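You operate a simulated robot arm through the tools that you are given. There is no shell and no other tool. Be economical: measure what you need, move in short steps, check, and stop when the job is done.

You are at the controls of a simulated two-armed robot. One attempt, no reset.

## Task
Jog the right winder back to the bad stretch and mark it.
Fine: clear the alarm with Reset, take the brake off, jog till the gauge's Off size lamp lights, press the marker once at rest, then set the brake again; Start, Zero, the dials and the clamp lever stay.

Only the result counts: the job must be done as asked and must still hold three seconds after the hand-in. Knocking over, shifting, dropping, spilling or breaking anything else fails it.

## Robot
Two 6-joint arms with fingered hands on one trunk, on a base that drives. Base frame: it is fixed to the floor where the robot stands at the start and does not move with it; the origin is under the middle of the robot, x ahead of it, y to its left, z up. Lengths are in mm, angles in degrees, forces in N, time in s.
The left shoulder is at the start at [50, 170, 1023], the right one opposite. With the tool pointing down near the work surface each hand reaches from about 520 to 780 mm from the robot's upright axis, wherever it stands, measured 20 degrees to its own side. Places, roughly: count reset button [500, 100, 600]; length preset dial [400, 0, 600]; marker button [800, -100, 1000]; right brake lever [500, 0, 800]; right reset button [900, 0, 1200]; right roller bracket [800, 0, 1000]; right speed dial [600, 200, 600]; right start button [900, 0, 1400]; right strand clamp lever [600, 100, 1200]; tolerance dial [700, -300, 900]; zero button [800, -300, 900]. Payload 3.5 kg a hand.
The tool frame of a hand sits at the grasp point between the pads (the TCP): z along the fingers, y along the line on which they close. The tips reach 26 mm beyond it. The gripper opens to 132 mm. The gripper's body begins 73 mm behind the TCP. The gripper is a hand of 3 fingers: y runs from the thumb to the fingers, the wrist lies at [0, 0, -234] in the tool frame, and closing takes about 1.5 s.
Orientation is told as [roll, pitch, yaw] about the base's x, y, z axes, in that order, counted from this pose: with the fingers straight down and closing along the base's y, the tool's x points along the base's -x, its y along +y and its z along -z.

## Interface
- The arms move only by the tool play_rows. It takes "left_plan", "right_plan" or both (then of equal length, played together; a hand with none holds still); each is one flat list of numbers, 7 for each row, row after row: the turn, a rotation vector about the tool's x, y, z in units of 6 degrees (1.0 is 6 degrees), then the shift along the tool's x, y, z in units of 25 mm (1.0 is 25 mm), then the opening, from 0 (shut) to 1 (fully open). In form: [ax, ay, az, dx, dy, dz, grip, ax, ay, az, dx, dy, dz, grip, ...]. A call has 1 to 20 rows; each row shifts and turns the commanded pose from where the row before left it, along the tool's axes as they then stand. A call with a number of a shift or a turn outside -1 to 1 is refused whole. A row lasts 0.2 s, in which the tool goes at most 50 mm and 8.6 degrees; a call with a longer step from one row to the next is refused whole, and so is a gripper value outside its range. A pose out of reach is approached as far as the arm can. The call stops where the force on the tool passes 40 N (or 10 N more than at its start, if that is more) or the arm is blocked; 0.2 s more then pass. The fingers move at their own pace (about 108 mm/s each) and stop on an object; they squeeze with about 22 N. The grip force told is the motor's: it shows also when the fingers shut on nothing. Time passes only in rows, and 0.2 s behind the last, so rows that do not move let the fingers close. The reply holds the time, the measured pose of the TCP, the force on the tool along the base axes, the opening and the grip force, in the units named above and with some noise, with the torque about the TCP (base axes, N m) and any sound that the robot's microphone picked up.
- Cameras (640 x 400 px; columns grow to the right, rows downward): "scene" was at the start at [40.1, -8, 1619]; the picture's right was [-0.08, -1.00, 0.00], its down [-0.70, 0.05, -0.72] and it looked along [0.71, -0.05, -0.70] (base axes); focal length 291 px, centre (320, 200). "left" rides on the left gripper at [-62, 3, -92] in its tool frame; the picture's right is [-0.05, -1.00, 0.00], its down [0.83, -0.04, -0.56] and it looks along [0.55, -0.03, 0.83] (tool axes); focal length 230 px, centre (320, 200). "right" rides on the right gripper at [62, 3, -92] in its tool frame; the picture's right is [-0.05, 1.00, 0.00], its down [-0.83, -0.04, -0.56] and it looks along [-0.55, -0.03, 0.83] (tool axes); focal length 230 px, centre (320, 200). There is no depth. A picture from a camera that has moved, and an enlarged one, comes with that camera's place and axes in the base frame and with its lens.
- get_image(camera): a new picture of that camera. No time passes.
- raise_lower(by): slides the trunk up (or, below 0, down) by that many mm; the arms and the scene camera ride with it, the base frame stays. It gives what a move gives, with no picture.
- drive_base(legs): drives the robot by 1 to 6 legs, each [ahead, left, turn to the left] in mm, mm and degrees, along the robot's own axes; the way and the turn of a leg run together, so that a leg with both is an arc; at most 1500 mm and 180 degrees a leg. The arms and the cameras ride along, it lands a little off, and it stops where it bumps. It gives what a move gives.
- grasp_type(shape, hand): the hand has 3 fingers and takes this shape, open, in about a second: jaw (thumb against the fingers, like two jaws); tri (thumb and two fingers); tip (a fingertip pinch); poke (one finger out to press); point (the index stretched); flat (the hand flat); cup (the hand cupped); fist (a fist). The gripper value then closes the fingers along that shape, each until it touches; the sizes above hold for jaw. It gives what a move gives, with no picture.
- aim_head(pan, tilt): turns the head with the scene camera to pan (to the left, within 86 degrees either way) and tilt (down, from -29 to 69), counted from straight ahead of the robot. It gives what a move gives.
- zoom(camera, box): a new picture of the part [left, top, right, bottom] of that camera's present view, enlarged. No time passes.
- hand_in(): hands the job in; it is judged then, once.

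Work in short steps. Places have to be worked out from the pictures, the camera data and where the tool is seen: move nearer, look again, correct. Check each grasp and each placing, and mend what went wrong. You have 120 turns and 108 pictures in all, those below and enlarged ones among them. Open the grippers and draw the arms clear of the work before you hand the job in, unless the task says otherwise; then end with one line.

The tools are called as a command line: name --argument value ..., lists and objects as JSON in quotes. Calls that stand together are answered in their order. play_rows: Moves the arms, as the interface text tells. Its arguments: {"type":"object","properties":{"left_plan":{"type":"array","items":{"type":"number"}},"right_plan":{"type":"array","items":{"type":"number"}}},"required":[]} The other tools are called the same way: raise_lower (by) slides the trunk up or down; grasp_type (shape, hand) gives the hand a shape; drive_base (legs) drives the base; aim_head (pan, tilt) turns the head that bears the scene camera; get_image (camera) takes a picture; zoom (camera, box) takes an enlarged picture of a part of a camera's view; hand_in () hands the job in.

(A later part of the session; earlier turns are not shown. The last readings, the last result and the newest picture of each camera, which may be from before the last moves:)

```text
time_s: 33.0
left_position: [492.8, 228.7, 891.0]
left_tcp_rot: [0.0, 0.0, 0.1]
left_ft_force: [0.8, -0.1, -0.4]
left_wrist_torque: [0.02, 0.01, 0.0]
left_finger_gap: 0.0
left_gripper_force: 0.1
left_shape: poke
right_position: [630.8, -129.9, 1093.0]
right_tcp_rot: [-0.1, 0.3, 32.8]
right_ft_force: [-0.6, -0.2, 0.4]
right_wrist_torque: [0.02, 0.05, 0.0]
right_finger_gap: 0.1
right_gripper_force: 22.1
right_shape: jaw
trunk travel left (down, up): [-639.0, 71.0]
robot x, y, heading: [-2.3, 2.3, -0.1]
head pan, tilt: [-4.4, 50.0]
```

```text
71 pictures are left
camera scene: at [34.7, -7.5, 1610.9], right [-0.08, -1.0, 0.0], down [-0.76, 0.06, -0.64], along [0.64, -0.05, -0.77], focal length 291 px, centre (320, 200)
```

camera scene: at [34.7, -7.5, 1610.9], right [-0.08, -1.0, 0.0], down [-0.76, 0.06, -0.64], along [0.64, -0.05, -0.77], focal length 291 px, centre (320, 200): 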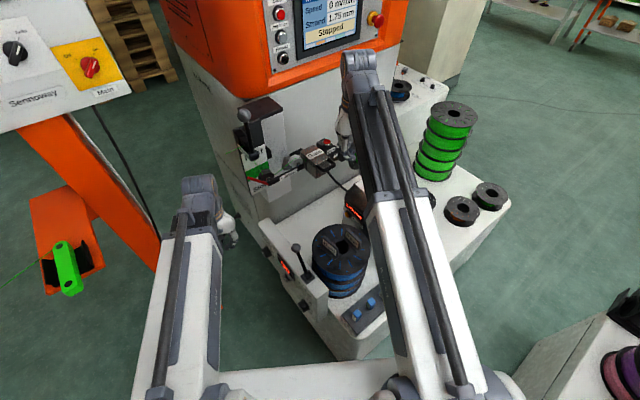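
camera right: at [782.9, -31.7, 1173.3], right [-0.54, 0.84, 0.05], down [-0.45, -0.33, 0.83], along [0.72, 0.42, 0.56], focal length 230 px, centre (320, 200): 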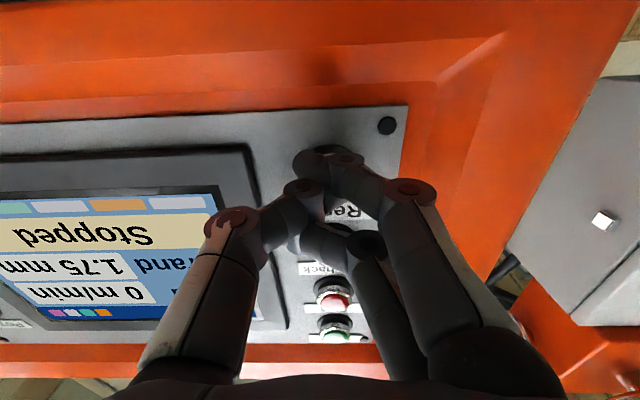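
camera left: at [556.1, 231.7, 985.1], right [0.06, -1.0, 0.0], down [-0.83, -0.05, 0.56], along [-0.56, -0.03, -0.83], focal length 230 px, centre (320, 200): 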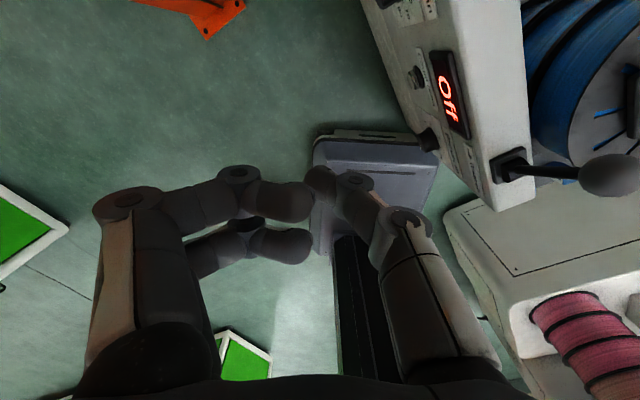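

Right hand is tool-down at [631, -130, 1093]. I pull it back toward the robot a bit, then drive left 100 and back 120.

play_rows --right_plan '[0, 0, 0, 1, 0, 0, 0, 0, 0, 0, 1, 0, 0, 0, 0, 0, 0, 1, 0, 0, 0]'

drive_base --legs '[[0, 100, 0], [-120, 0, 0]]'

get_image --camera "scene"

get_image --camera "right"

```text
time_s: 33.8
left_position: [493.9, 228.4, 891.3]
left_tcp_rot: [0.0, 0.0, 0.2]
left_ft_force: [0.4, -0.1, -0.6]
left_wrist_torque: [0.0, 0.02, -0.02]
left_finger_gap: 0.2
left_gripper_force: 0.1
left_shape: poke
right_position: [566.5, -171.3, 1091.8]
right_tcp_rot: [-0.1, 0.0, 32.6]
right_ft_force: [0.2, -0.5, -0.5]
right_wrist_torque: [0.0, 0.0, -0.02]
right_finger_gap: 0.2
right_gripper_force: 22.1
right_shape: jaw
trunk travel left (down, up): [-639.0, 71.0]
robot x, y, heading: [-1.5, 0.1, -0.0]
head pan, tilt: [-4.4, 50.0]
```

```text
time_s: 35.8
left_position: [373.3, 329.9, 892.3]
left_tcp_rot: [0.0, 0.1, 0.2]
left_ft_force: [-0.2, -0.1, 0.1]
left_wrist_torque: [0.01, -0.06, -0.01]
left_finger_gap: 0.0
left_gripper_force: 0.1
left_shape: poke
right_position: [445.9, -70.6, 1092.6]
right_tcp_rot: [0.0, 0.0, 32.7]
right_ft_force: [-0.8, 0.3, 0.6]
right_wrist_torque: [0.01, -0.03, 0.02]
right_finger_gap: 0.1
right_gripper_force: 22.4
right_shape: jaw
trunk travel left (down, up): [-639.0, 71.0]
robot x, y, heading: [-120.1, 102.6, 0.1]
head pan, tilt: [-4.4, 50.0]
```

```text
70 pictures are left
camera scene: at [-87.0, 92.7, 1611.0], right [-0.08, -1.0, 0.0], down [-0.76, 0.06, -0.64], along [0.64, -0.05, -0.77], focal length 291 px, centre (320, 200)
```

scene: 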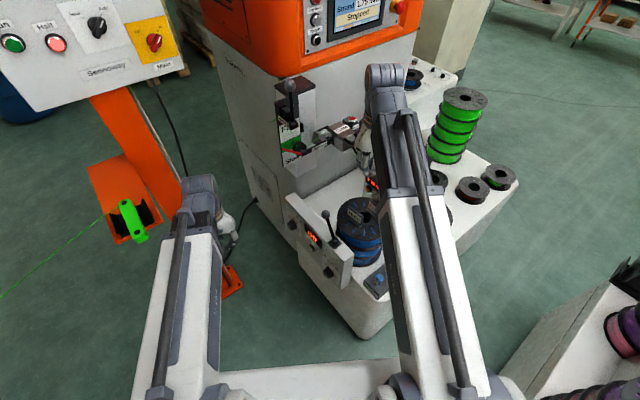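

```text
69 pictures are left
camera right: at [393.1, -100.4, 1184.8], right [-0.5, 0.87, 0.0], down [0.72, 0.41, 0.56], along [0.48, 0.27, -0.83], focal length 230 px, centre (320, 200)
```

right: 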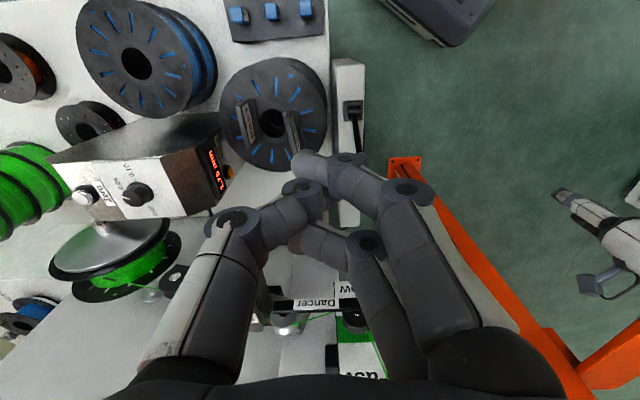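

The pivot confirms at [446, -2, 728], and the ball at about [493, 31, 838]. I'll set the jaw about half open and move above the ball at z 950, then look.

play_rows --right_plan '[0, 0, 0, -1, 0.6, 0, 0.45, 0, 0, 0, -1, 0.6, 0, 0.45, 0, 0, 0, -1, 0.6, 0, 0.45, 0, 0, 0, -0.84, 0.62, 0, 0.45, 0, 0, 0, 0, 0, 1, 0.45, 0, 0, 0, 0, 0, 1, 0.45, 0, 0, 0, 0, 0, 1, 0.45, 0, 0, 0, 0, 0, 1, 0.45, 0, 0, 0, 0, 0, 1, 0.45]'

get_image --camera "right"

zoom --camera "scene" --box '[260, 140, 420, 300]'

```text
time_s: 37.8
left_position: [373.4, 331.6, 890.5]
left_tcp_rot: [-0.1, 0.2, 0.2]
left_ft_force: [0.4, 0.6, 0.7]
left_wrist_torque: [-0.02, -0.05, -0.03]
left_finger_gap: 0.0
left_gripper_force: 0.0
left_shape: poke
right_position: [495.0, 32.4, 967.9]
right_tcp_rot: [0.0, 0.0, 32.7]
right_ft_force: [0.1, 0.3, -0.4]
right_wrist_torque: [0.0, 0.02, -0.03]
right_finger_gap: 59.3
right_gripper_force: 0.0
right_shape: jaw
trunk travel left (down, up): [-639.0, 71.0]
robot x, y, heading: [-119.5, 101.4, -0.1]
head pan, tilt: [-4.4, 50.0]
```

```text
68 pictures are left
camera right: at [441.6, 2.2, 1059.5], right [-0.5, 0.87, 0.0], down [0.72, 0.41, 0.56], along [0.48, 0.27, -0.83], focal length 230 px, centre (320, 200)
```

right: 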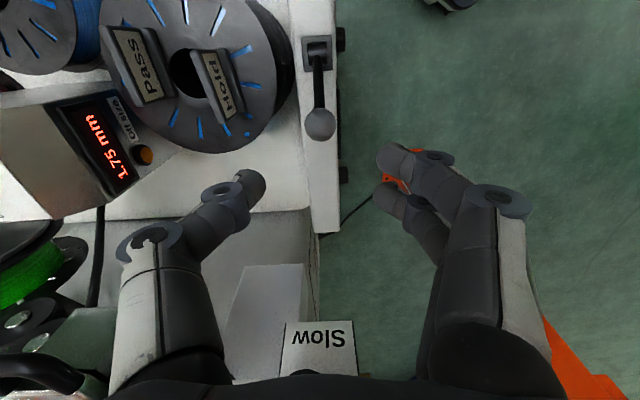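

```text
2.50 times, centred on (340, 220) of scene
camera zoom: at [-85.7, 92.8, 1611.0], right [-0.08, -1.0, 0.0], down [-0.76, 0.06, -0.64], along [0.64, -0.05, -0.77], focal length 726 px, centre (270, 150)
```

zoom: 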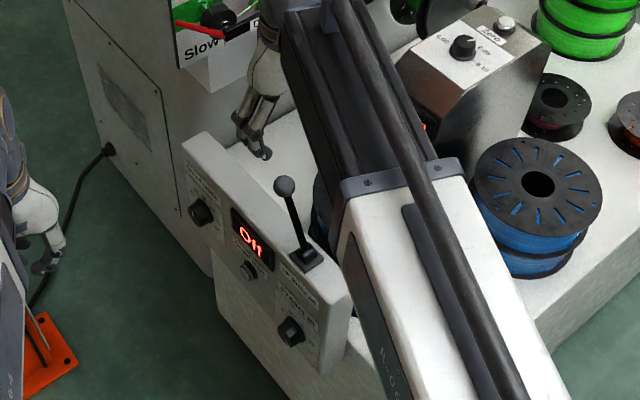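

The ball sits exactly under the hand (≈[495, 32, 838]). I descend 130 mm and close on it.

play_rows --right_plan '[0, 0, 0, 0, 0, 1, 0.45, 0, 0, 0, 0, 0, 1, 0.45, 0, 0, 0, 0, 0, 1, 0.45, 0, 0, 0, 0, 0, 1, 0.45, 0, 0, 0, 0, 0, 1, 0.45, 0, 0, 0, 0, 0, 0.2, 0.45]'

get_image --camera "right"

```text
time_s: 39.2
left_position: [374.4, 331.1, 890.7]
left_tcp_rot: [-0.1, 0.1, 0.2]
left_ft_force: [0.3, 1.0, 0.0]
left_wrist_torque: [-0.02, -0.02, 0.0]
left_finger_gap: 0.0
left_gripper_force: 0.0
left_shape: poke
right_position: [495.9, 31.8, 836.1]
right_tcp_rot: [-0.1, 0.0, 32.7]
right_ft_force: [0.6, 0.6, 0.5]
right_wrist_torque: [-0.03, -0.01, -0.01]
right_finger_gap: 59.1
right_gripper_force: 0.1
right_shape: jaw
trunk travel left (down, up): [-639.0, 71.0]
robot x, y, heading: [-121.3, 100.4, -0.0]
head pan, tilt: [-4.4, 50.0]
```

```text
66 pictures are left
camera right: at [442.2, 2.1, 929.1], right [-0.5, 0.87, 0.0], down [0.72, 0.41, 0.55], along [0.48, 0.27, -0.83], focal length 230 px, centre (320, 200)
```

right: 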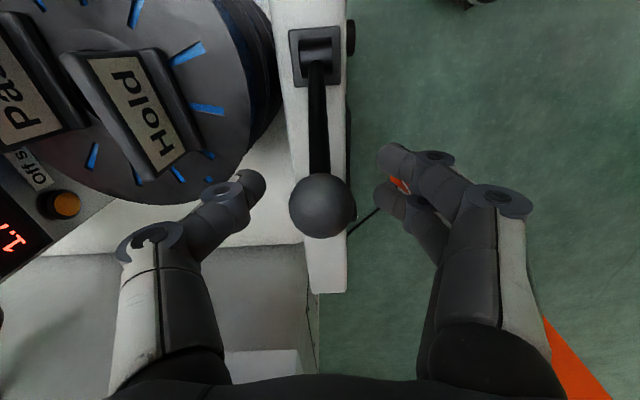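

Ball is at the grasp point. Closing.

play_rows --right_plan '[0, 0, 0, 0, 0, 0, 0, 0, 0, 0, 0, 0, 0, 0, 0, 0, 0, 0, 0, 0, 0, 0, 0, 0, 0, 0, 0, 0]'

get_image --camera "right"

```text
time_s: 40.2
left_position: [374.0, 329.2, 891.7]
left_tcp_rot: [0.0, 0.1, 0.1]
left_ft_force: [-0.3, -0.6, -0.5]
left_wrist_torque: [-0.02, 0.0, -0.02]
left_finger_gap: 0.0
left_gripper_force: 0.0
left_shape: poke
right_position: [494.3, 31.7, 838.0]
right_tcp_rot: [0.0, 0.2, 32.7]
right_ft_force: [0.4, -2.4, -5.0]
right_wrist_torque: [0.16, 0.12, -0.14]
right_finger_gap: 0.0
right_gripper_force: 22.1
right_shape: jaw
trunk travel left (down, up): [-639.0, 71.0]
robot x, y, heading: [-121.1, 102.8, -0.0]
head pan, tilt: [-4.4, 50.0]
```

```text
65 pictures are left
camera right: at [442.4, 1.7, 929.0], right [-0.5, 0.87, 0.0], down [0.72, 0.41, 0.55], along [0.48, 0.27, -0.83], focal length 230 px, centre (320, 200)
```

right: 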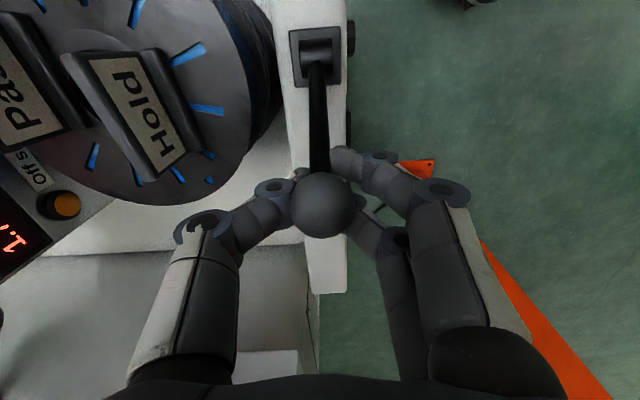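

The fingers are closed round the ball/stem. I pull along tool x (toward "brake off") following the arc.

play_rows --right_plan '[0, 0, 0, 0.5, 0, -0.2, 0, 0, 0, 0, 0.5, 0, -0.12, 0, 0, 0, 0, 0.5, 0, -0.08, 0, 0, 0, 0, 0.5, 0, -0.03, 0]'

get_image --camera "right"

```text
time_s: 41.2
left_position: [372.8, 330.1, 891.5]
left_tcp_rot: [-0.1, 0.1, 0.2]
left_ft_force: [-1.1, 0.3, -0.4]
left_wrist_torque: [0.0, 0.0, 0.03]
left_finger_gap: 0.0
left_gripper_force: 0.1
left_shape: poke
right_position: [452.5, 6.3, 848.1]
right_tcp_rot: [0.0, 0.1, 32.8]
right_ft_force: [-1.3, 5.4, -3.3]
right_wrist_torque: [0.2, 0.01, -0.13]
right_finger_gap: 0.0
right_gripper_force: 22.3
right_shape: jaw
trunk travel left (down, up): [-639.0, 71.0]
robot x, y, heading: [-121.5, 98.2, 0.2]
head pan, tilt: [-4.4, 50.0]
```

```text
64 pictures are left
camera right: at [399.7, -24.1, 940.0], right [-0.5, 0.87, 0.0], down [0.72, 0.41, 0.55], along [0.48, 0.28, -0.83], focal length 230 px, centre (320, 200)
```

right: 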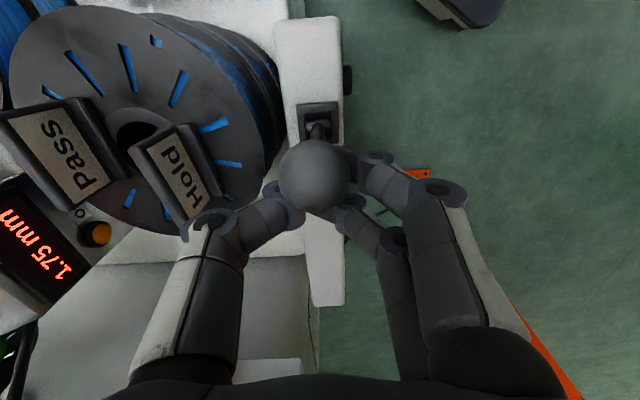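

The lever follows the hand (now upright). Continue the second half of the arc.

play_rows --right_plan '[0, 0, 0, 0.5, 0, 0.03, 0, 0, 0, 0, 0.5, 0, 0.08, 0, 0, 0, 0, 0.5, 0, 0.12, 0, 0, 0, 0, 0.5, 0, 0.18, 0, 0, 0, 0, 0.3, 0, 0.15, 0]'

get_image --camera "right"

get_image --camera "scene"

```text
time_s: 42.2
left_position: [372.6, 331.7, 891.6]
left_tcp_rot: [0.1, 0.1, 0.3]
left_ft_force: [0.2, 0.0, -0.4]
left_wrist_torque: [0.01, 0.0, 0.0]
left_finger_gap: 0.0
left_gripper_force: 0.1
left_shape: poke
right_position: [421.0, -12.9, 842.7]
right_tcp_rot: [0.0, -1.3, 33.1]
right_ft_force: [4.5, 13.0, 3.8]
right_wrist_torque: [0.26, -0.02, -0.08]
right_finger_gap: 0.1
right_gripper_force: 21.6
right_shape: jaw
trunk travel left (down, up): [-639.0, 71.0]
robot x, y, heading: [-120.9, 98.4, 0.2]
head pan, tilt: [-4.4, 50.0]
stopped in row 4 (right hand): the force on the tool passed its limit at 51 N (the readings are from after the stop); the commanded pose is now the measured one
```

```text
63 pictures are left
camera right: at [366.8, -43.3, 933.8], right [-0.5, 0.87, 0.0], down [0.71, 0.41, 0.57], along [0.5, 0.29, -0.82], focal length 230 px, centre (320, 200)
```

right: 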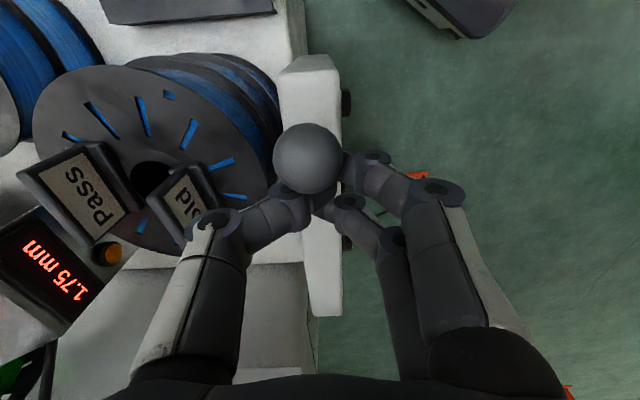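

```text
62 pictures are left
camera scene: at [-85.5, 93.7, 1611.0], right [-0.07, -1.0, 0.0], down [-0.76, 0.06, -0.64], along [0.64, -0.05, -0.77], focal length 291 px, centre (320, 200)
```

scene: 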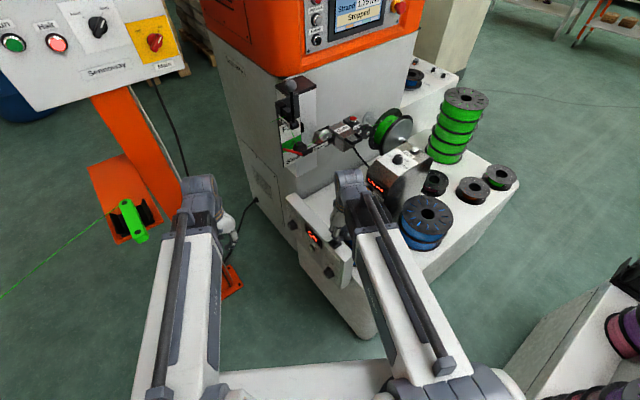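

The lever hit its far stop, ball at ≈[408, -24, 838], mirrored from before. I release and lift straight up, then verify.

play_rows --right_plan '[0, 0, 0, 0, 0, 0, 0.45, 0, 0, 0, 0, 0, 0, 0.45, 0, 0, 0, 0, 0, 0, 0.45, 0, 0, 0, 0, 0, -1, 0.45, 0, 0, 0, 0, 0, -1, 0.45, 0, 0, 0, 0, 0, -1, 0.45, 0, 0, 0, 0, 0, -1, 0.45, 0, 0, 0, 0, 0, -1, 0.45, 0, 0, 0, 0, 0, -1, 0.45, 0, 0, 0, 0, 0, -1, 0, 0, 0, 0, 0, 0, -1, 0, 0, 0, 0, 0, 0, -1, 0]'

get_image --camera "right"

zoom --camera "scene" --box '[260, 0, 420, 100]'

```text
time_s: 44.8
left_position: [374.0, 330.5, 890.9]
left_tcp_rot: [0.0, 0.0, 0.3]
left_ft_force: [-0.8, 0.5, -0.1]
left_wrist_torque: [0.02, -0.01, -0.03]
left_finger_gap: 0.2
left_gripper_force: 0.0
left_shape: poke
right_position: [417.2, -17.5, 1067.6]
right_tcp_rot: [-0.1, -1.0, 32.9]
right_ft_force: [-0.3, -0.1, -0.7]
right_wrist_torque: [0.03, 0.01, 0.01]
right_finger_gap: 0.0
right_gripper_force: 22.0
right_shape: jaw
trunk travel left (down, up): [-639.0, 71.0]
robot x, y, heading: [-122.6, 101.5, 0.0]
head pan, tilt: [-4.4, 50.0]
```

```text
61 pictures are left
camera right: at [362.6, -47.5, 1158.6], right [-0.5, 0.87, 0.0], down [0.71, 0.41, 0.57], along [0.49, 0.28, -0.82], focal length 230 px, centre (320, 200)
```

right: 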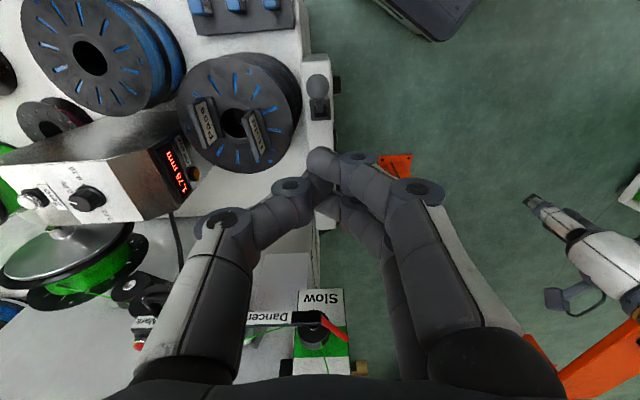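

```text
4.00 times, centred on (340, 50) of scene
camera zoom: at [-85.5, 93.1, 1610.9], right [-0.07, -1.0, 0.0], down [-0.76, 0.06, -0.64], along [0.64, -0.05, -0.77], focal length 1162 px, centre (240, 800)
```

zoom: 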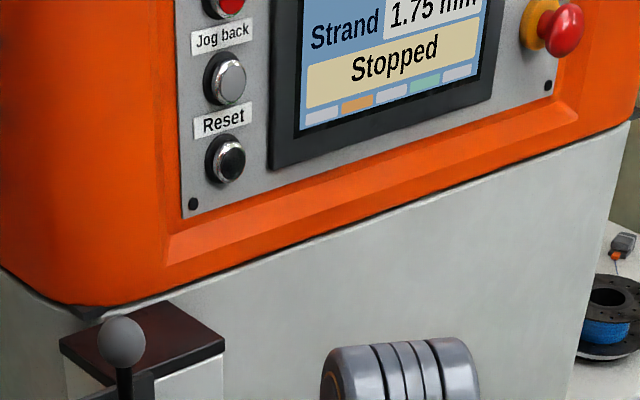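

The lever is at "Brake off". Now I drive back to the original stand.

drive_base --legs '[[121, 0, 0], [0, -101, 0]]'

aim_head --pan -4.4 --tilt 44

play_rows --right_plan '[0, -1, 0, -0.98, -0.15, 0, 0, 0, -1, 0, -0.98, -0.15, 0, 0, 0, -1, 0, -0.98, -0.15, 0, 0, 0, -1, 0, -0.98, -0.15, 0, 0, 0, -1, 0, -0.98, -0.15, 0, 0, 0, -1, 0, -0.98, -0.15, 0, 0, 0, -1, 0, -0.98, -0.15, 0, 0, 0, -1, 0, -0.98, -0.15, 0, 0]'

get_image --camera "scene"

```text
time_s: 46.8
left_position: [495.1, 230.3, 890.9]
left_tcp_rot: [0.1, 0.0, 0.4]
left_ft_force: [-0.5, -0.6, 0.1]
left_wrist_torque: [0.0, -0.03, 0.0]
left_finger_gap: 0.0
left_gripper_force: 0.1
left_shape: poke
right_position: [537.0, -117.4, 1068.8]
right_tcp_rot: [-0.1, -1.0, 33.0]
right_ft_force: [0.1, -0.2, -0.2]
right_wrist_torque: [0.02, 0.01, 0.03]
right_finger_gap: 0.0
right_gripper_force: 22.5
right_shape: jaw
trunk travel left (down, up): [-639.0, 71.0]
robot x, y, heading: [-0.3, 1.8, -0.1]
head pan, tilt: [-4.4, 50.0]
```

```text
time_s: 47.5
left_position: [494.8, 231.5, 891.4]
left_tcp_rot: [0.0, 0.2, 0.4]
left_ft_force: [0.7, -0.1, 0.6]
left_wrist_torque: [0.01, -0.01, 0.02]
left_finger_gap: 0.0
left_gripper_force: 0.2
left_shape: poke
right_position: [537.2, -117.3, 1067.2]
right_tcp_rot: [0.0, -1.0, 33.0]
right_ft_force: [-0.4, -0.2, 0.0]
right_wrist_torque: [0.01, 0.0, -0.02]
right_finger_gap: 0.0
right_gripper_force: 21.7
right_shape: jaw
trunk travel left (down, up): [-639.0, 71.0]
robot x, y, heading: [-0.4, 2.0, 0.0]
head pan, tilt: [-4.4, 44.0]
```

```text
time_s: 49.3
left_position: [494.9, 231.4, 890.6]
left_tcp_rot: [0.0, 0.2, 0.3]
left_ft_force: [0.3, 0.4, -0.6]
left_wrist_torque: [-0.02, -0.03, -0.01]
left_finger_gap: 0.1
left_gripper_force: 0.1
left_shape: poke
right_position: [703.9, -47.3, 1138.3]
right_tcp_rot: [-0.2, -49.1, 33.2]
right_ft_force: [0.3, -0.4, -0.2]
right_wrist_torque: [-0.02, 0.02, -0.01]
right_finger_gap: 0.0
right_gripper_force: 21.6
right_shape: jaw
trunk travel left (down, up): [-639.0, 71.0]
robot x, y, heading: [1.1, -0.9, 0.1]
head pan, tilt: [-4.4, 44.0]
```

```text
59 pictures are left
camera scene: at [41.1, -7.1, 1619.3], right [-0.07, -1.0, 0.0], down [-0.69, 0.05, -0.72], along [0.72, -0.05, -0.69], focal length 291 px, centre (320, 200)
```

scene: 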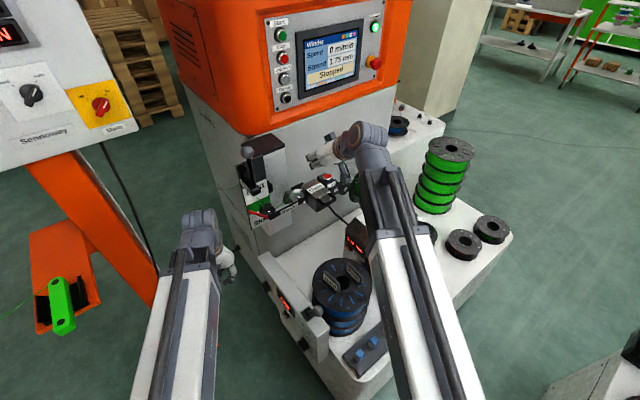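

Base is back at its start; clear so far. Continue the pivot to horizontal.

play_rows --right_plan '[0, -1, 0, -0.98, -0.15, -0.2, 0, 0, -1, 0, -0.98, -0.15, -0.2, 0, 0, -1, 0, -0.98, -0.15, -0.2, 0, 0, -1, 0, -0.98, -0.15, -0.2, 0, 0, -1, 0, -0.98, -0.15, -0.2, 0, 0, -1, 0, -0.98, -0.15, -0.2, 0, 0, -0.83, 0, -0.8, -0.1, -0.2, 0]'

get_image --camera "right"

```text
time_s: 50.9
left_position: [494.9, 231.7, 891.2]
left_tcp_rot: [0.0, 0.1, 0.3]
left_ft_force: [-0.1, 0.3, -0.5]
left_wrist_torque: [0.01, 0.01, -0.01]
left_finger_gap: 0.0
left_gripper_force: 0.1
left_shape: poke
right_position: [745.7, -48.9, 1302.0]
right_tcp_rot: [-118.3, -89.8, 151.3]
right_ft_force: [0.5, 0.7, -0.6]
right_wrist_torque: [0.0, 0.02, -0.01]
right_finger_gap: 0.0
right_gripper_force: 22.0
right_shape: jaw
trunk travel left (down, up): [-639.0, 71.0]
robot x, y, heading: [-1.8, 4.2, 0.1]
head pan, tilt: [-4.4, 44.0]
```

```text
58 pictures are left
camera right: at [666.7, -95.7, 1240.2], right [-0.54, 0.84, 0.05], down [-0.44, -0.34, 0.83], along [0.71, 0.43, 0.56], focal length 230 px, centre (320, 200)
```

right: 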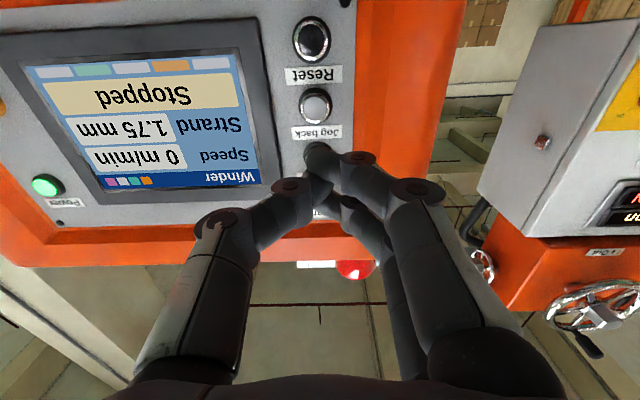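

Jog back re-measures at [882, 36, 1291]. I approach to about 25 mm short of it.

play_rows --right_plan '[0, 0, 0, 0.44, -0.1, 1, 0, 0, 0, 0, 0, 0, 1, 0, 0, 0, 0, 0, 0, 1, 0, 0, 0, 0, 0, 0, 1, 0]'

get_image --camera "right"

get_image --camera "scene"

```text
time_s: 51.9
left_position: [495.7, 231.6, 891.1]
left_tcp_rot: [0.0, 0.2, 0.3]
left_ft_force: [0.1, -0.3, 0.4]
left_wrist_torque: [0.01, 0.04, 0.02]
left_finger_gap: 0.0
left_gripper_force: 0.0
left_shape: poke
right_position: [830.7, 3.1, 1289.8]
right_tcp_rot: [-79.3, -89.9, 112.2]
right_ft_force: [0.3, -1.0, 0.9]
right_wrist_torque: [-0.03, -0.02, 0.01]
right_finger_gap: 0.0
right_gripper_force: 22.0
right_shape: jaw
trunk travel left (down, up): [-639.0, 71.0]
robot x, y, heading: [2.8, -2.3, 0.3]
head pan, tilt: [-4.4, 44.0]
```

```text
57 pictures are left
camera right: at [751.5, -43.3, 1228.5], right [-0.54, 0.84, 0.05], down [-0.44, -0.34, 0.83], along [0.71, 0.43, 0.55], focal length 230 px, centre (320, 200)
```

right: 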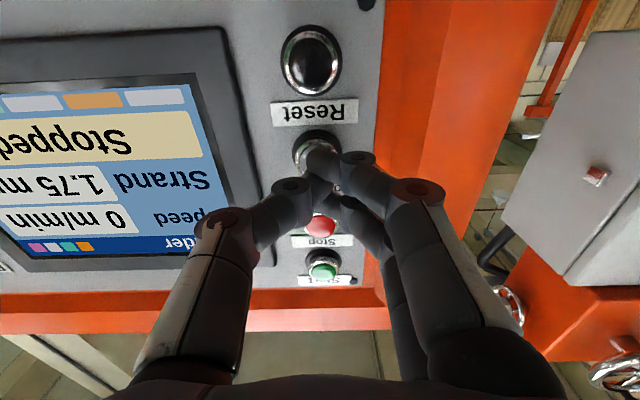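

```text
56 pictures are left
camera scene: at [41.3, -7.0, 1619.3], right [-0.07, -1.0, 0.0], down [-0.69, 0.05, -0.72], along [0.72, -0.05, -0.69], focal length 291 px, centre (320, 200)
```

scene: 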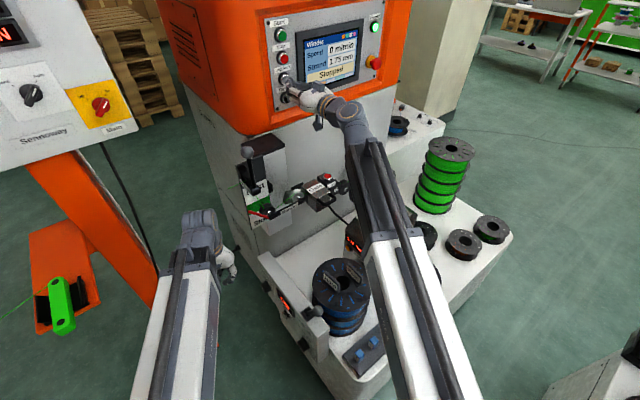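

Lamp is visible in the scene view (350,245). Now I advance onto the button in small steps.

play_rows --right_plan '[0, 0, 0, 0, 0, 0.8, 0, 0, 0, 0, 0, 0, 0.3, 0]'

play_rows --right_plan '[0, 0, 0, 0, 0, 0.15, 0]'

zoom --camera "scene" --box '[260, 20, 420, 120]'

```text
time_s: 52.5
left_position: [494.7, 229.1, 891.8]
left_tcp_rot: [0.1, 0.1, 0.3]
left_ft_force: [0.1, -0.5, 0.3]
left_wrist_torque: [-0.01, -0.01, 0.01]
left_finger_gap: 0.0
left_gripper_force: 0.1
left_shape: poke
right_position: [851.5, 16.7, 1290.3]
right_tcp_rot: [-103.3, -89.8, 136.2]
right_ft_force: [-9.6, -5.9, -2.0]
right_wrist_torque: [-0.02, 0.02, 0.0]
right_finger_gap: 0.0
right_gripper_force: 22.5
right_shape: jaw
trunk travel left (down, up): [-639.0, 71.0]
robot x, y, heading: [2.8, -1.6, 0.0]
head pan, tilt: [-4.4, 44.0]
heard: click
```

```text
time_s: 52.9
left_position: [493.5, 228.8, 892.7]
left_tcp_rot: [0.1, 0.0, 0.2]
left_ft_force: [0.1, 0.2, 0.7]
left_wrist_torque: [-0.01, -0.02, 0.02]
left_finger_gap: 0.0
left_gripper_force: 0.2
left_shape: poke
right_position: [853.4, 17.1, 1291.6]
right_tcp_rot: [-117.8, -89.8, 150.7]
right_ft_force: [-23.8, -12.8, -7.6]
right_wrist_torque: [-0.05, 0.17, 0.0]
right_finger_gap: 0.0
right_gripper_force: 22.2
right_shape: jaw
trunk travel left (down, up): [-639.0, 71.0]
robot x, y, heading: [-2.3, 3.1, 0.2]
head pan, tilt: [-4.4, 44.0]
```

```text
4.00 times, centred on (340, 70) of scene
camera zoom: at [37.8, -9.5, 1619.3], right [-0.08, -1.0, 0.0], down [-0.69, 0.05, -0.72], along [0.72, -0.05, -0.69], focal length 1162 px, centre (240, 720)
```

zoom: 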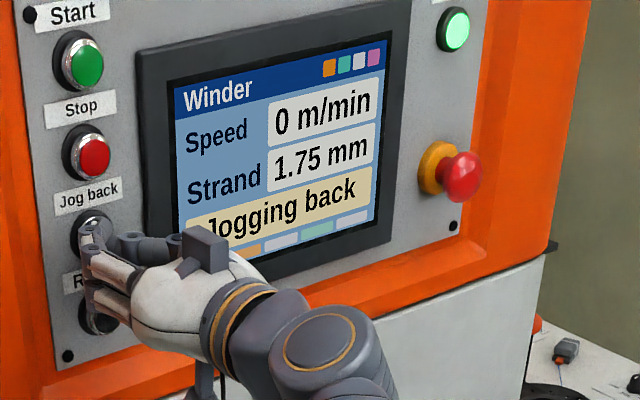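

The display shows "Jogging back". I hold for one row and check the lamp.

zoom --camera "scene" --box '[325, 215, 405, 265]'

play_rows --right_plan '[0, 0, 0, 0, 0, 0, 0]'

zoom --camera "scene" --box '[325, 215, 405, 265]'

```text
8.00 times, centred on (365, 240) of scene
camera zoom: at [37.8, -9.5, 1619.3], right [-0.08, -1.0, 0.0], down [-0.69, 0.05, -0.72], along [0.72, -0.05, -0.69], focal length 2325 px, centre (-40, -120)
```

zoom: 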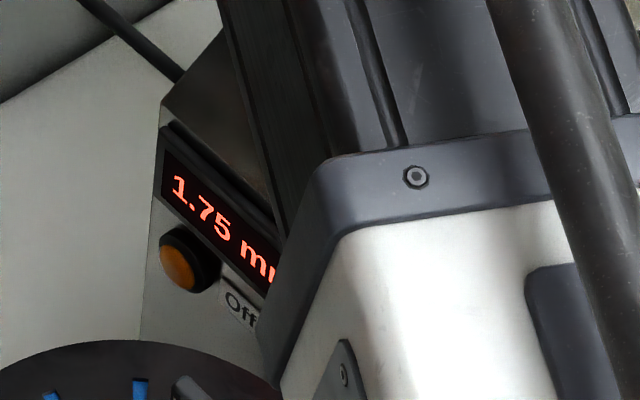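

```text
time_s: 53.3
left_position: [493.7, 230.1, 892.7]
left_tcp_rot: [0.1, 0.0, 0.3]
left_ft_force: [-0.1, 0.2, 0.5]
left_wrist_torque: [-0.03, 0.03, 0.01]
left_finger_gap: 0.0
left_gripper_force: 0.0
left_shape: poke
right_position: [852.7, 17.5, 1291.3]
right_tcp_rot: [-130.7, -89.9, 163.6]
right_ft_force: [-23.2, -14.8, -7.9]
right_wrist_torque: [-0.09, 0.14, -0.05]
right_finger_gap: 0.0
right_gripper_force: 22.5
right_shape: jaw
trunk travel left (down, up): [-639.0, 71.0]
robot x, y, heading: [1.7, 0.8, -0.4]
head pan, tilt: [-4.4, 44.0]
```

```text
8.00 times, centred on (365, 240) of scene
camera zoom: at [37.9, -9.8, 1619.3], right [-0.07, -1.0, 0.0], down [-0.69, 0.05, -0.72], along [0.72, -0.05, -0.69], focal length 2325 px, centre (-40, -120)
```

zoom: 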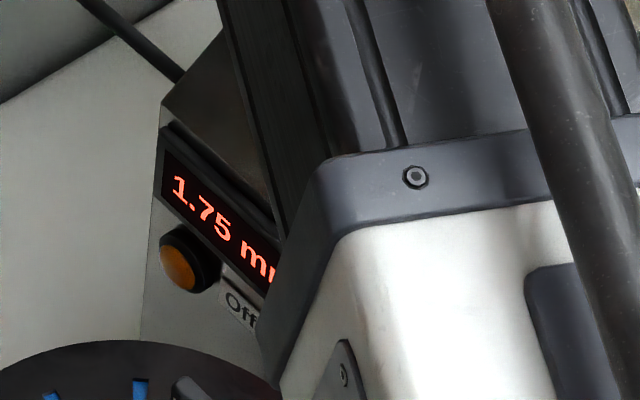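

Still 1.75 and unlit. Keep holding in short increments, checking each time.

play_rows --right_plan '[0, 0, 0, 0, 0, 0, 0, 0, 0, 0, 0, 0, 0, 0]'

zoom --camera "scene" --box '[325, 215, 405, 265]'

```text
time_s: 53.9
left_position: [493.9, 228.8, 893.0]
left_tcp_rot: [0.1, -0.1, 0.3]
left_ft_force: [-0.3, 1.2, 0.0]
left_wrist_torque: [0.02, 0.03, -0.02]
left_finger_gap: 0.1
left_gripper_force: 0.1
left_shape: poke
right_position: [853.8, 17.5, 1291.8]
right_tcp_rot: [-139.2, -89.8, 172.0]
right_ft_force: [-24.2, -16.6, -7.4]
right_wrist_torque: [-0.13, 0.19, -0.05]
right_finger_gap: 0.0
right_gripper_force: 22.2
right_shape: jaw
trunk travel left (down, up): [-639.0, 71.0]
robot x, y, heading: [0.7, 2.7, 0.1]
head pan, tilt: [-4.4, 44.0]
```

```text
8.00 times, centred on (365, 240) of scene
camera zoom: at [38.0, -10.0, 1619.3], right [-0.07, -1.0, 0.0], down [-0.69, 0.05, -0.72], along [0.72, -0.05, -0.69], focal length 2325 px, centre (-40, -120)
```

zoom: 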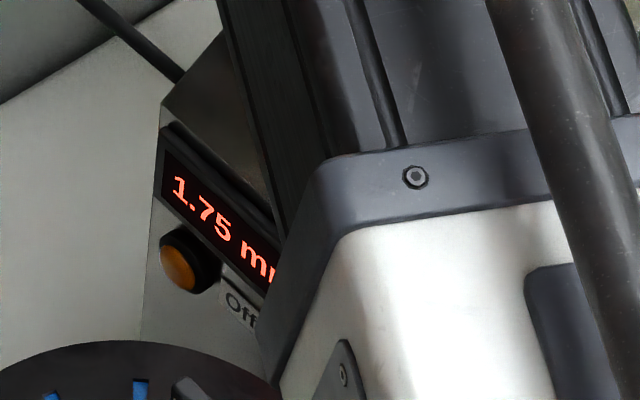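

Unchanged; continue.

play_rows --right_plan '[0, 0, 0, 0, 0, 0, 0, 0, 0, 0, 0, 0, 0, 0]'

zoom --camera "scene" --box '[325, 215, 405, 265]'

```text
time_s: 54.5
left_position: [492.8, 229.5, 892.4]
left_tcp_rot: [0.2, 0.0, 0.3]
left_ft_force: [-0.4, 0.9, -0.5]
left_wrist_torque: [0.0, 0.02, 0.02]
left_finger_gap: 0.1
left_gripper_force: 0.1
left_shape: poke
right_position: [854.0, 17.2, 1292.8]
right_tcp_rot: [-141.5, -89.8, 174.5]
right_ft_force: [-23.3, -18.2, -7.6]
right_wrist_torque: [-0.1, 0.2, -0.06]
right_finger_gap: 0.1
right_gripper_force: 22.3
right_shape: jaw
trunk travel left (down, up): [-639.0, 71.0]
robot x, y, heading: [-1.4, 2.0, 0.3]
head pan, tilt: [-4.4, 44.0]
```

```text
8.00 times, centred on (365, 240) of scene
camera zoom: at [38.1, -10.1, 1619.3], right [-0.07, -1.0, 0.0], down [-0.69, 0.05, -0.72], along [0.72, -0.05, -0.69], focal length 2325 px, centre (-40, -120)
```

zoom: 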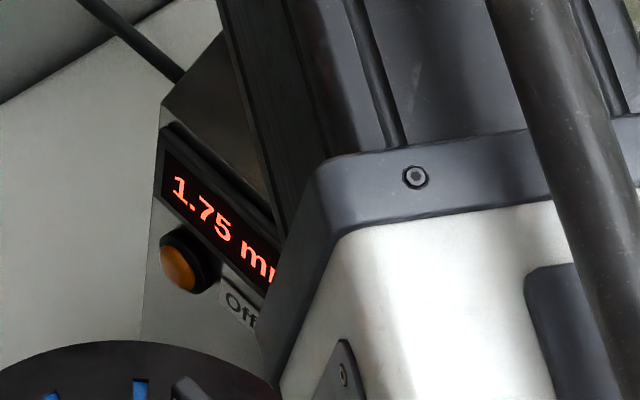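

Continue, with a view covering both screen and lamp.

play_rows --right_plan '[0, 0, 0, 0, 0, 0, 0, 0, 0, 0, 0, 0, 0, 0]'

zoom --camera "scene" --box '[200, 25, 400, 265]'

```text
time_s: 55.1
left_position: [493.2, 229.9, 891.3]
left_tcp_rot: [0.1, 0.0, 0.3]
left_ft_force: [-0.1, -0.4, 0.5]
left_wrist_torque: [0.03, 0.01, 0.01]
left_finger_gap: 0.0
left_gripper_force: 0.0
left_shape: poke
right_position: [853.5, 18.1, 1291.9]
right_tcp_rot: [-142.7, -89.8, 175.6]
right_ft_force: [-23.3, -18.0, -6.9]
right_wrist_torque: [-0.12, 0.21, -0.12]
right_finger_gap: 0.0
right_gripper_force: 21.8
right_shape: jaw
trunk travel left (down, up): [-639.0, 71.0]
robot x, y, heading: [0.7, 2.1, 0.3]
head pan, tilt: [-4.4, 44.0]
```

```text
1.67 times, centred on (300, 145) of scene
camera zoom: at [38.1, -10.2, 1619.3], right [-0.07, -1.0, 0.0], down [-0.69, 0.05, -0.72], along [0.72, -0.05, -0.69], focal length 484 px, centre (353, 292)
```

zoom: 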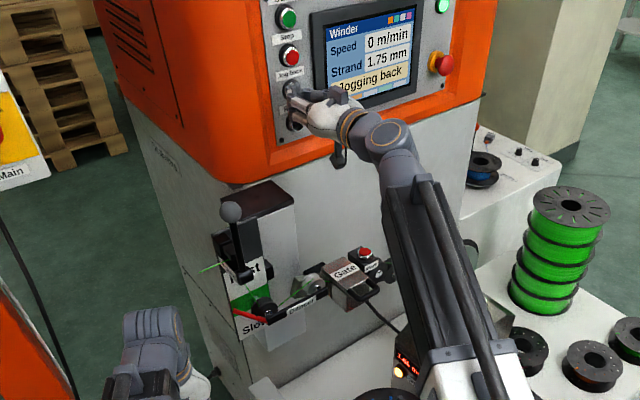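

The lamp looks lit at (398,371). Confirming without time passing.

zoom --camera "scene" --box '[325, 215, 405, 265]'

```text
8.00 times, centred on (365, 240) of scene
camera zoom: at [38.1, -10.2, 1619.3], right [-0.07, -1.0, 0.0], down [-0.69, 0.05, -0.72], along [0.72, -0.05, -0.69], focal length 2325 px, centre (-40, -120)
```

zoom: 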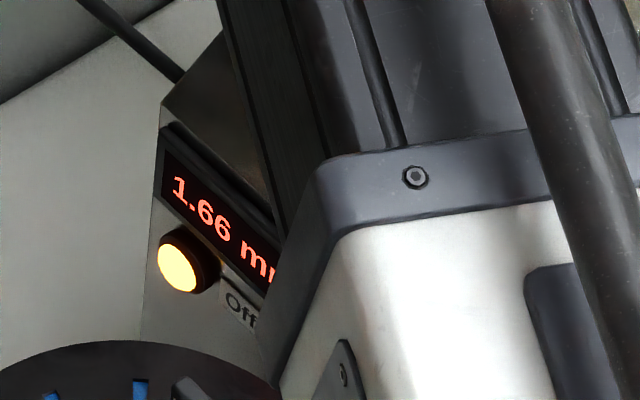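

Lamp lit, 1.66 mm. Release the jog button at once.

play_rows --right_plan '[0, 0, 0, 0, 0, -1, 0, 0, 0, 0, 0, 0, -1, 0]'

zoom --camera "scene" --box '[200, 25, 400, 265]'

zoom --camera "scene" --box '[325, 215, 405, 265]'

```text
time_s: 55.7
left_position: [495.3, 232.2, 891.3]
left_tcp_rot: [0.0, 0.2, 0.3]
left_ft_force: [-0.9, 0.2, -0.1]
left_wrist_torque: [-0.03, -0.02, -0.01]
left_finger_gap: 0.0
left_gripper_force: 0.1
left_shape: poke
right_position: [814.0, -4.8, 1289.8]
right_tcp_rot: [-92.2, -89.8, 125.2]
right_ft_force: [0.6, 0.2, -0.2]
right_wrist_torque: [-0.01, -0.01, -0.02]
right_finger_gap: 0.0
right_gripper_force: 22.0
right_shape: jaw
trunk travel left (down, up): [-639.0, 71.0]
robot x, y, heading: [-1.5, 2.9, -0.0]
head pan, tilt: [-4.4, 44.0]
```

```text
1.67 times, centred on (300, 145) of scene
camera zoom: at [41.4, -6.7, 1619.3], right [-0.07, -1.0, 0.0], down [-0.69, 0.05, -0.72], along [0.72, -0.05, -0.69], focal length 484 px, centre (353, 292)
```

zoom: 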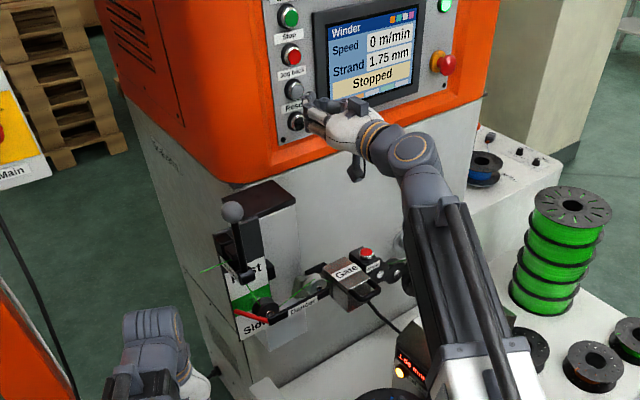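

```text
8.00 times, centred on (365, 240) of scene
camera zoom: at [41.4, -6.7, 1619.3], right [-0.07, -1.0, 0.0], down [-0.69, 0.05, -0.72], along [0.72, -0.05, -0.69], focal length 2325 px, centre (-40, -120)
```

zoom: 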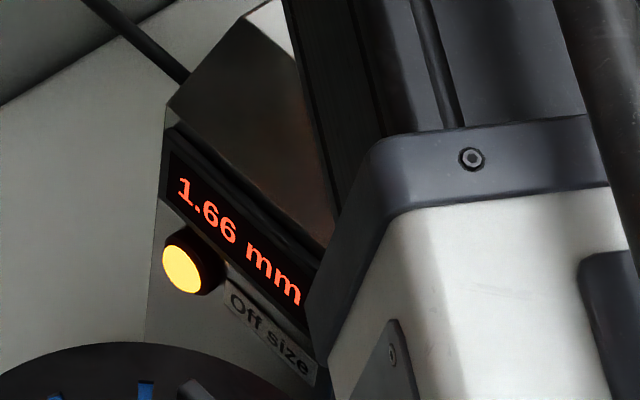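

At rest ("Stopped") with the lamp lit at 1.66 mm. The marker's red button triangulates to ≈[774, -83, 1013], facing up. I retract and swing the hand to point down-forward (pitch ≈ -36°).

play_rows --right_plan '[0, 0, 0, 0, 0, -1, 0, 0, 0, 0, 0, 0, -1, 0, 0, 0, 0, 0, 0, -1, 0, 0, 1, 0, 0.95, 0, 0, 0, 0, 1, 0, 0.95, 0, 0, 0, 0, 1, 0, 0.95, 0, 0, 0, 0, 1, 0, 0.95, 0, 0, 0, 0, 1, 0, 0.95, 0, 0, 0, 0, 1, 0, 0.95, 0, 0, 0, 0, 1, 0, 0.95, 0, 0, 0, 0, 1, 0, 0.95, 0, 0, 0, 0, 1, 0, 0.95, 0, 0, 0]'

get_image --camera "right"

get_image --camera "scene"

```text
time_s: 58.3
left_position: [494.9, 231.1, 891.5]
left_tcp_rot: [0.0, 0.2, 0.3]
left_ft_force: [-0.6, 0.2, 0.3]
left_wrist_torque: [-0.02, 0.02, 0.01]
left_finger_gap: 0.0
left_gripper_force: 0.0
left_shape: poke
right_position: [680.4, -92.4, 1102.2]
right_tcp_rot: [-0.2, -36.0, 33.1]
right_ft_force: [0.4, 0.2, 0.0]
right_wrist_torque: [0.0, -0.01, 0.02]
right_finger_gap: 0.0
right_gripper_force: 22.0
right_shape: jaw
trunk travel left (down, up): [-639.0, 71.0]
robot x, y, heading: [2.7, 2.6, 0.1]
head pan, tilt: [-4.4, 44.0]
```

```text
46 pictures are left
camera right: at [592.3, -146.5, 1140.6], right [-0.51, 0.86, 0.03], down [0.31, 0.15, 0.94], along [0.8, 0.48, -0.35], focal length 230 px, centre (320, 200)
```

right: 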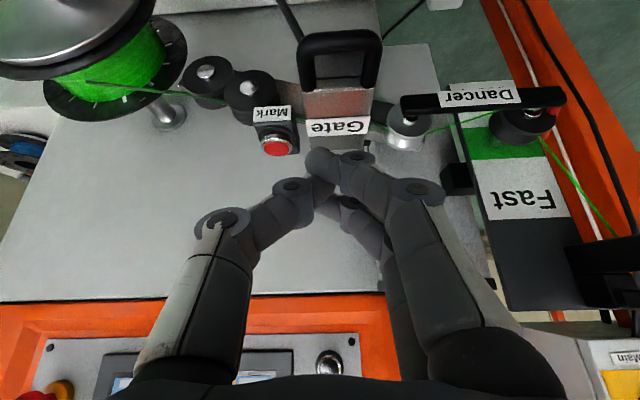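

```text
45 pictures are left
camera scene: at [41.1, -7.2, 1619.3], right [-0.07, -1.0, 0.0], down [-0.69, 0.05, -0.72], along [0.72, -0.05, -0.69], focal length 291 px, centre (320, 200)
```

scene: 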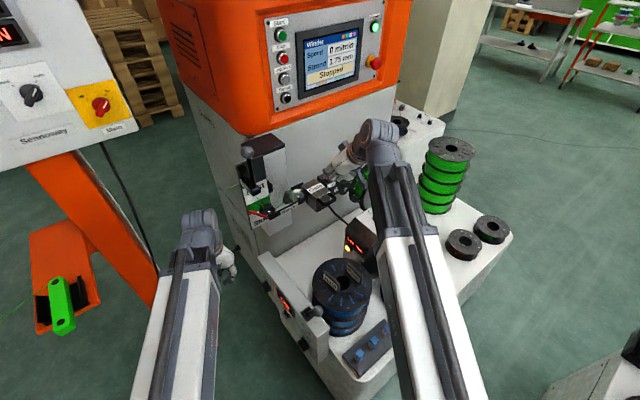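

Marker button confirmed at [774, -84, 1011]. I move sideways first, then forward to hover the fingertip ~40 mm above it.

play_rows --right_plan '[0, 0, 0, 0, -0.9, 0, 0, 0, 0, 0, 0, -0.87, 0, 0, 0, 0, 0, -0.73, 0, 0, 0, 0, 0, 0, -0.74, 0, 0.6, 0, 0, 0, 0, 0, 0, 1, 0, 0, 0, 0, 0, 0, 1, 0]'

get_image --camera "right"

zoom --camera "scene" --box '[280, 120, 400, 220]'

```text
time_s: 59.7
left_position: [495.2, 231.0, 890.9]
left_tcp_rot: [-0.1, 0.0, 0.3]
left_ft_force: [-0.1, -0.5, -0.9]
left_wrist_torque: [0.0, 0.02, 0.03]
left_finger_gap: 0.0
left_gripper_force: 0.0
left_shape: poke
right_position: [763.4, -93.2, 1071.5]
right_tcp_rot: [-0.2, -35.9, 33.1]
right_ft_force: [0.4, -0.3, 0.4]
right_wrist_torque: [0.01, -0.03, 0.03]
right_finger_gap: 0.0
right_gripper_force: 22.4
right_shape: jaw
trunk travel left (down, up): [-639.0, 71.0]
robot x, y, heading: [1.8, -1.3, 0.3]
head pan, tilt: [-4.4, 44.0]
```

```text
44 pictures are left
camera right: at [674.3, -146.7, 1110.0], right [-0.51, 0.86, 0.03], down [0.31, 0.15, 0.94], along [0.8, 0.48, -0.35], focal length 230 px, centre (320, 200)
```

right: 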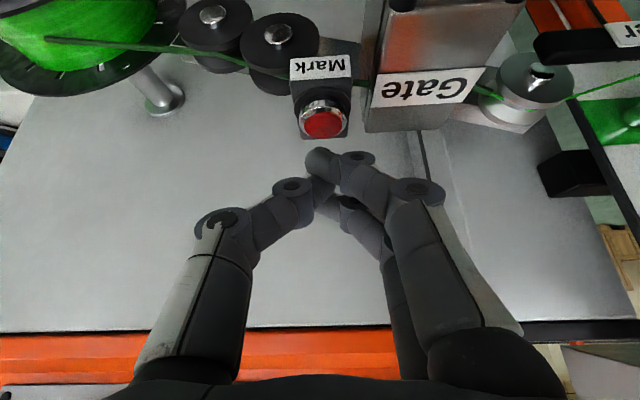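

```text
4.00 times, centred on (340, 170) of scene
camera zoom: at [41.2, -7.1, 1619.3], right [-0.07, -1.0, 0.0], down [-0.69, 0.05, -0.72], along [0.72, -0.05, -0.69], focal length 1162 px, centre (240, 320)
```

zoom: 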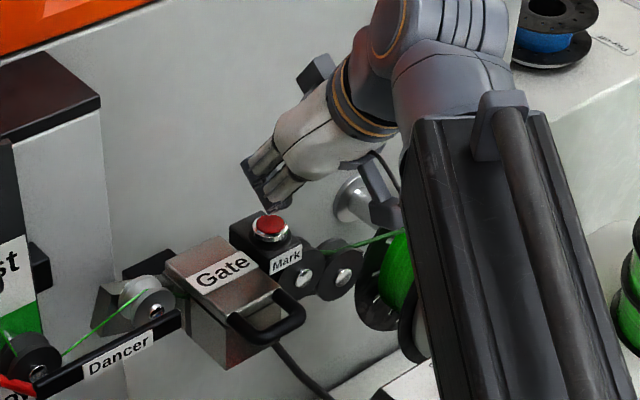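

Tip is over the button. I descend vertically (tool dz 0.809 / dx 0.588) in decreasing steps to press it once.

play_rows --right_plan '[0, 0, 0, 0.588, 0, 0.809, 0, 0, 0, 0, 0.147, 0, 0.202, 0]'

get_image --camera "right"

```text
time_s: 60.3
left_position: [494.0, 232.1, 892.9]
left_tcp_rot: [0.0, 0.0, 0.3]
left_ft_force: [-0.2, 0.6, -0.2]
left_wrist_torque: [-0.01, -0.01, 0.02]
left_finger_gap: 0.0
left_gripper_force: 0.0
left_shape: poke
right_position: [761.7, -91.1, 1044.6]
right_tcp_rot: [-0.3, -36.2, 33.1]
right_ft_force: [1.4, 3.4, 18.0]
right_wrist_torque: [0.09, -0.12, 0.03]
right_finger_gap: 0.0
right_gripper_force: 22.1
right_shape: jaw
trunk travel left (down, up): [-639.0, 71.0]
robot x, y, heading: [-0.5, -1.4, 0.1]
head pan, tilt: [-4.4, 44.0]
heard: click
```

```text
42 pictures are left
camera right: at [672.9, -144.5, 1081.8], right [-0.51, 0.86, 0.03], down [0.31, 0.15, 0.94], along [0.8, 0.49, -0.34], focal length 230 px, centre (320, 200)
```

right: 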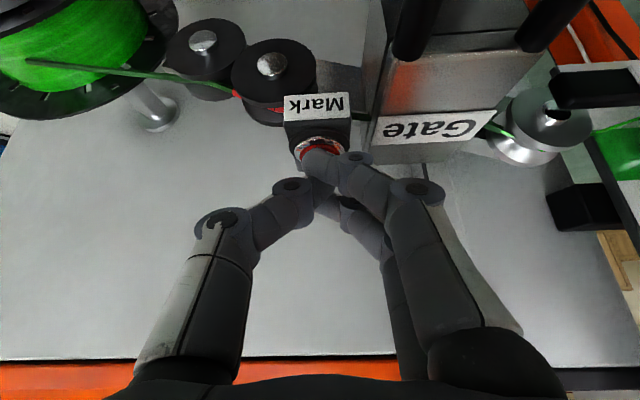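

Click heard and a red mark shows on the strand. I lift straight off, then retreat and swing back to tool-down.

play_rows --right_plan '[0, 0, 0, -0.588, 0, -0.809, 0, 0, 0, 0, -0.588, 0, -0.809, 0, 0, 0, 0, 0, 0, -1, 0, 0, 0, 0, 1, 0, -1, 0, 0, 0, 0, 1, 0, -0.7, 0, 0, 1, 0, 0.8, 0, 0, 0, 0, 1, 0, 0.8, 0, 0, 0, 0, 1, 0, 0.8, 0, 0, 0, 0, 1, 0, 0.8, 0, 0, 0, 0, 1, 0, 0.5, 0, 0, 0, 0, 1, 0, 0.5, 0, 0, 0]'

get_image --camera "scene"

```text
time_s: 62.7
left_position: [494.4, 231.6, 890.7]
left_tcp_rot: [0.1, 0.2, 0.4]
left_ft_force: [0.5, -0.2, -0.1]
left_wrist_torque: [0.05, 0.02, -0.04]
left_finger_gap: 0.0
left_gripper_force: 0.1
left_shape: poke
right_position: [614.9, -188.3, 1075.9]
right_tcp_rot: [-0.1, 0.0, 32.9]
right_ft_force: [-0.3, 1.1, -0.3]
right_wrist_torque: [-0.02, -0.01, 0.02]
right_finger_gap: 0.0
right_gripper_force: 22.0
right_shape: jaw
trunk travel left (down, up): [-639.0, 71.0]
robot x, y, heading: [0.3, -0.2, 0.0]
head pan, tilt: [-4.4, 44.0]
```

```text
41 pictures are left
camera scene: at [41.1, -7.1, 1619.3], right [-0.07, -1.0, 0.0], down [-0.69, 0.05, -0.72], along [0.72, -0.05, -0.69], focal length 291 px, centre (320, 200)
```

scene: 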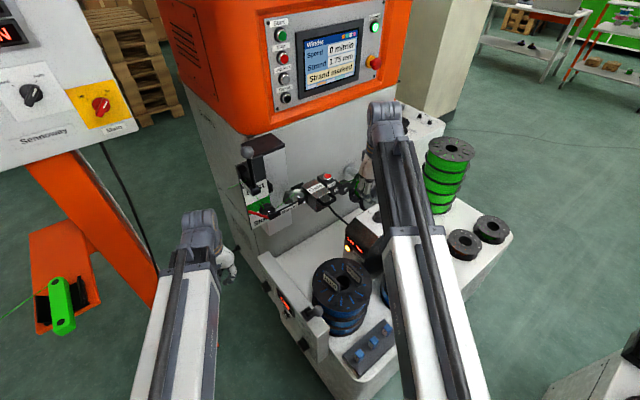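

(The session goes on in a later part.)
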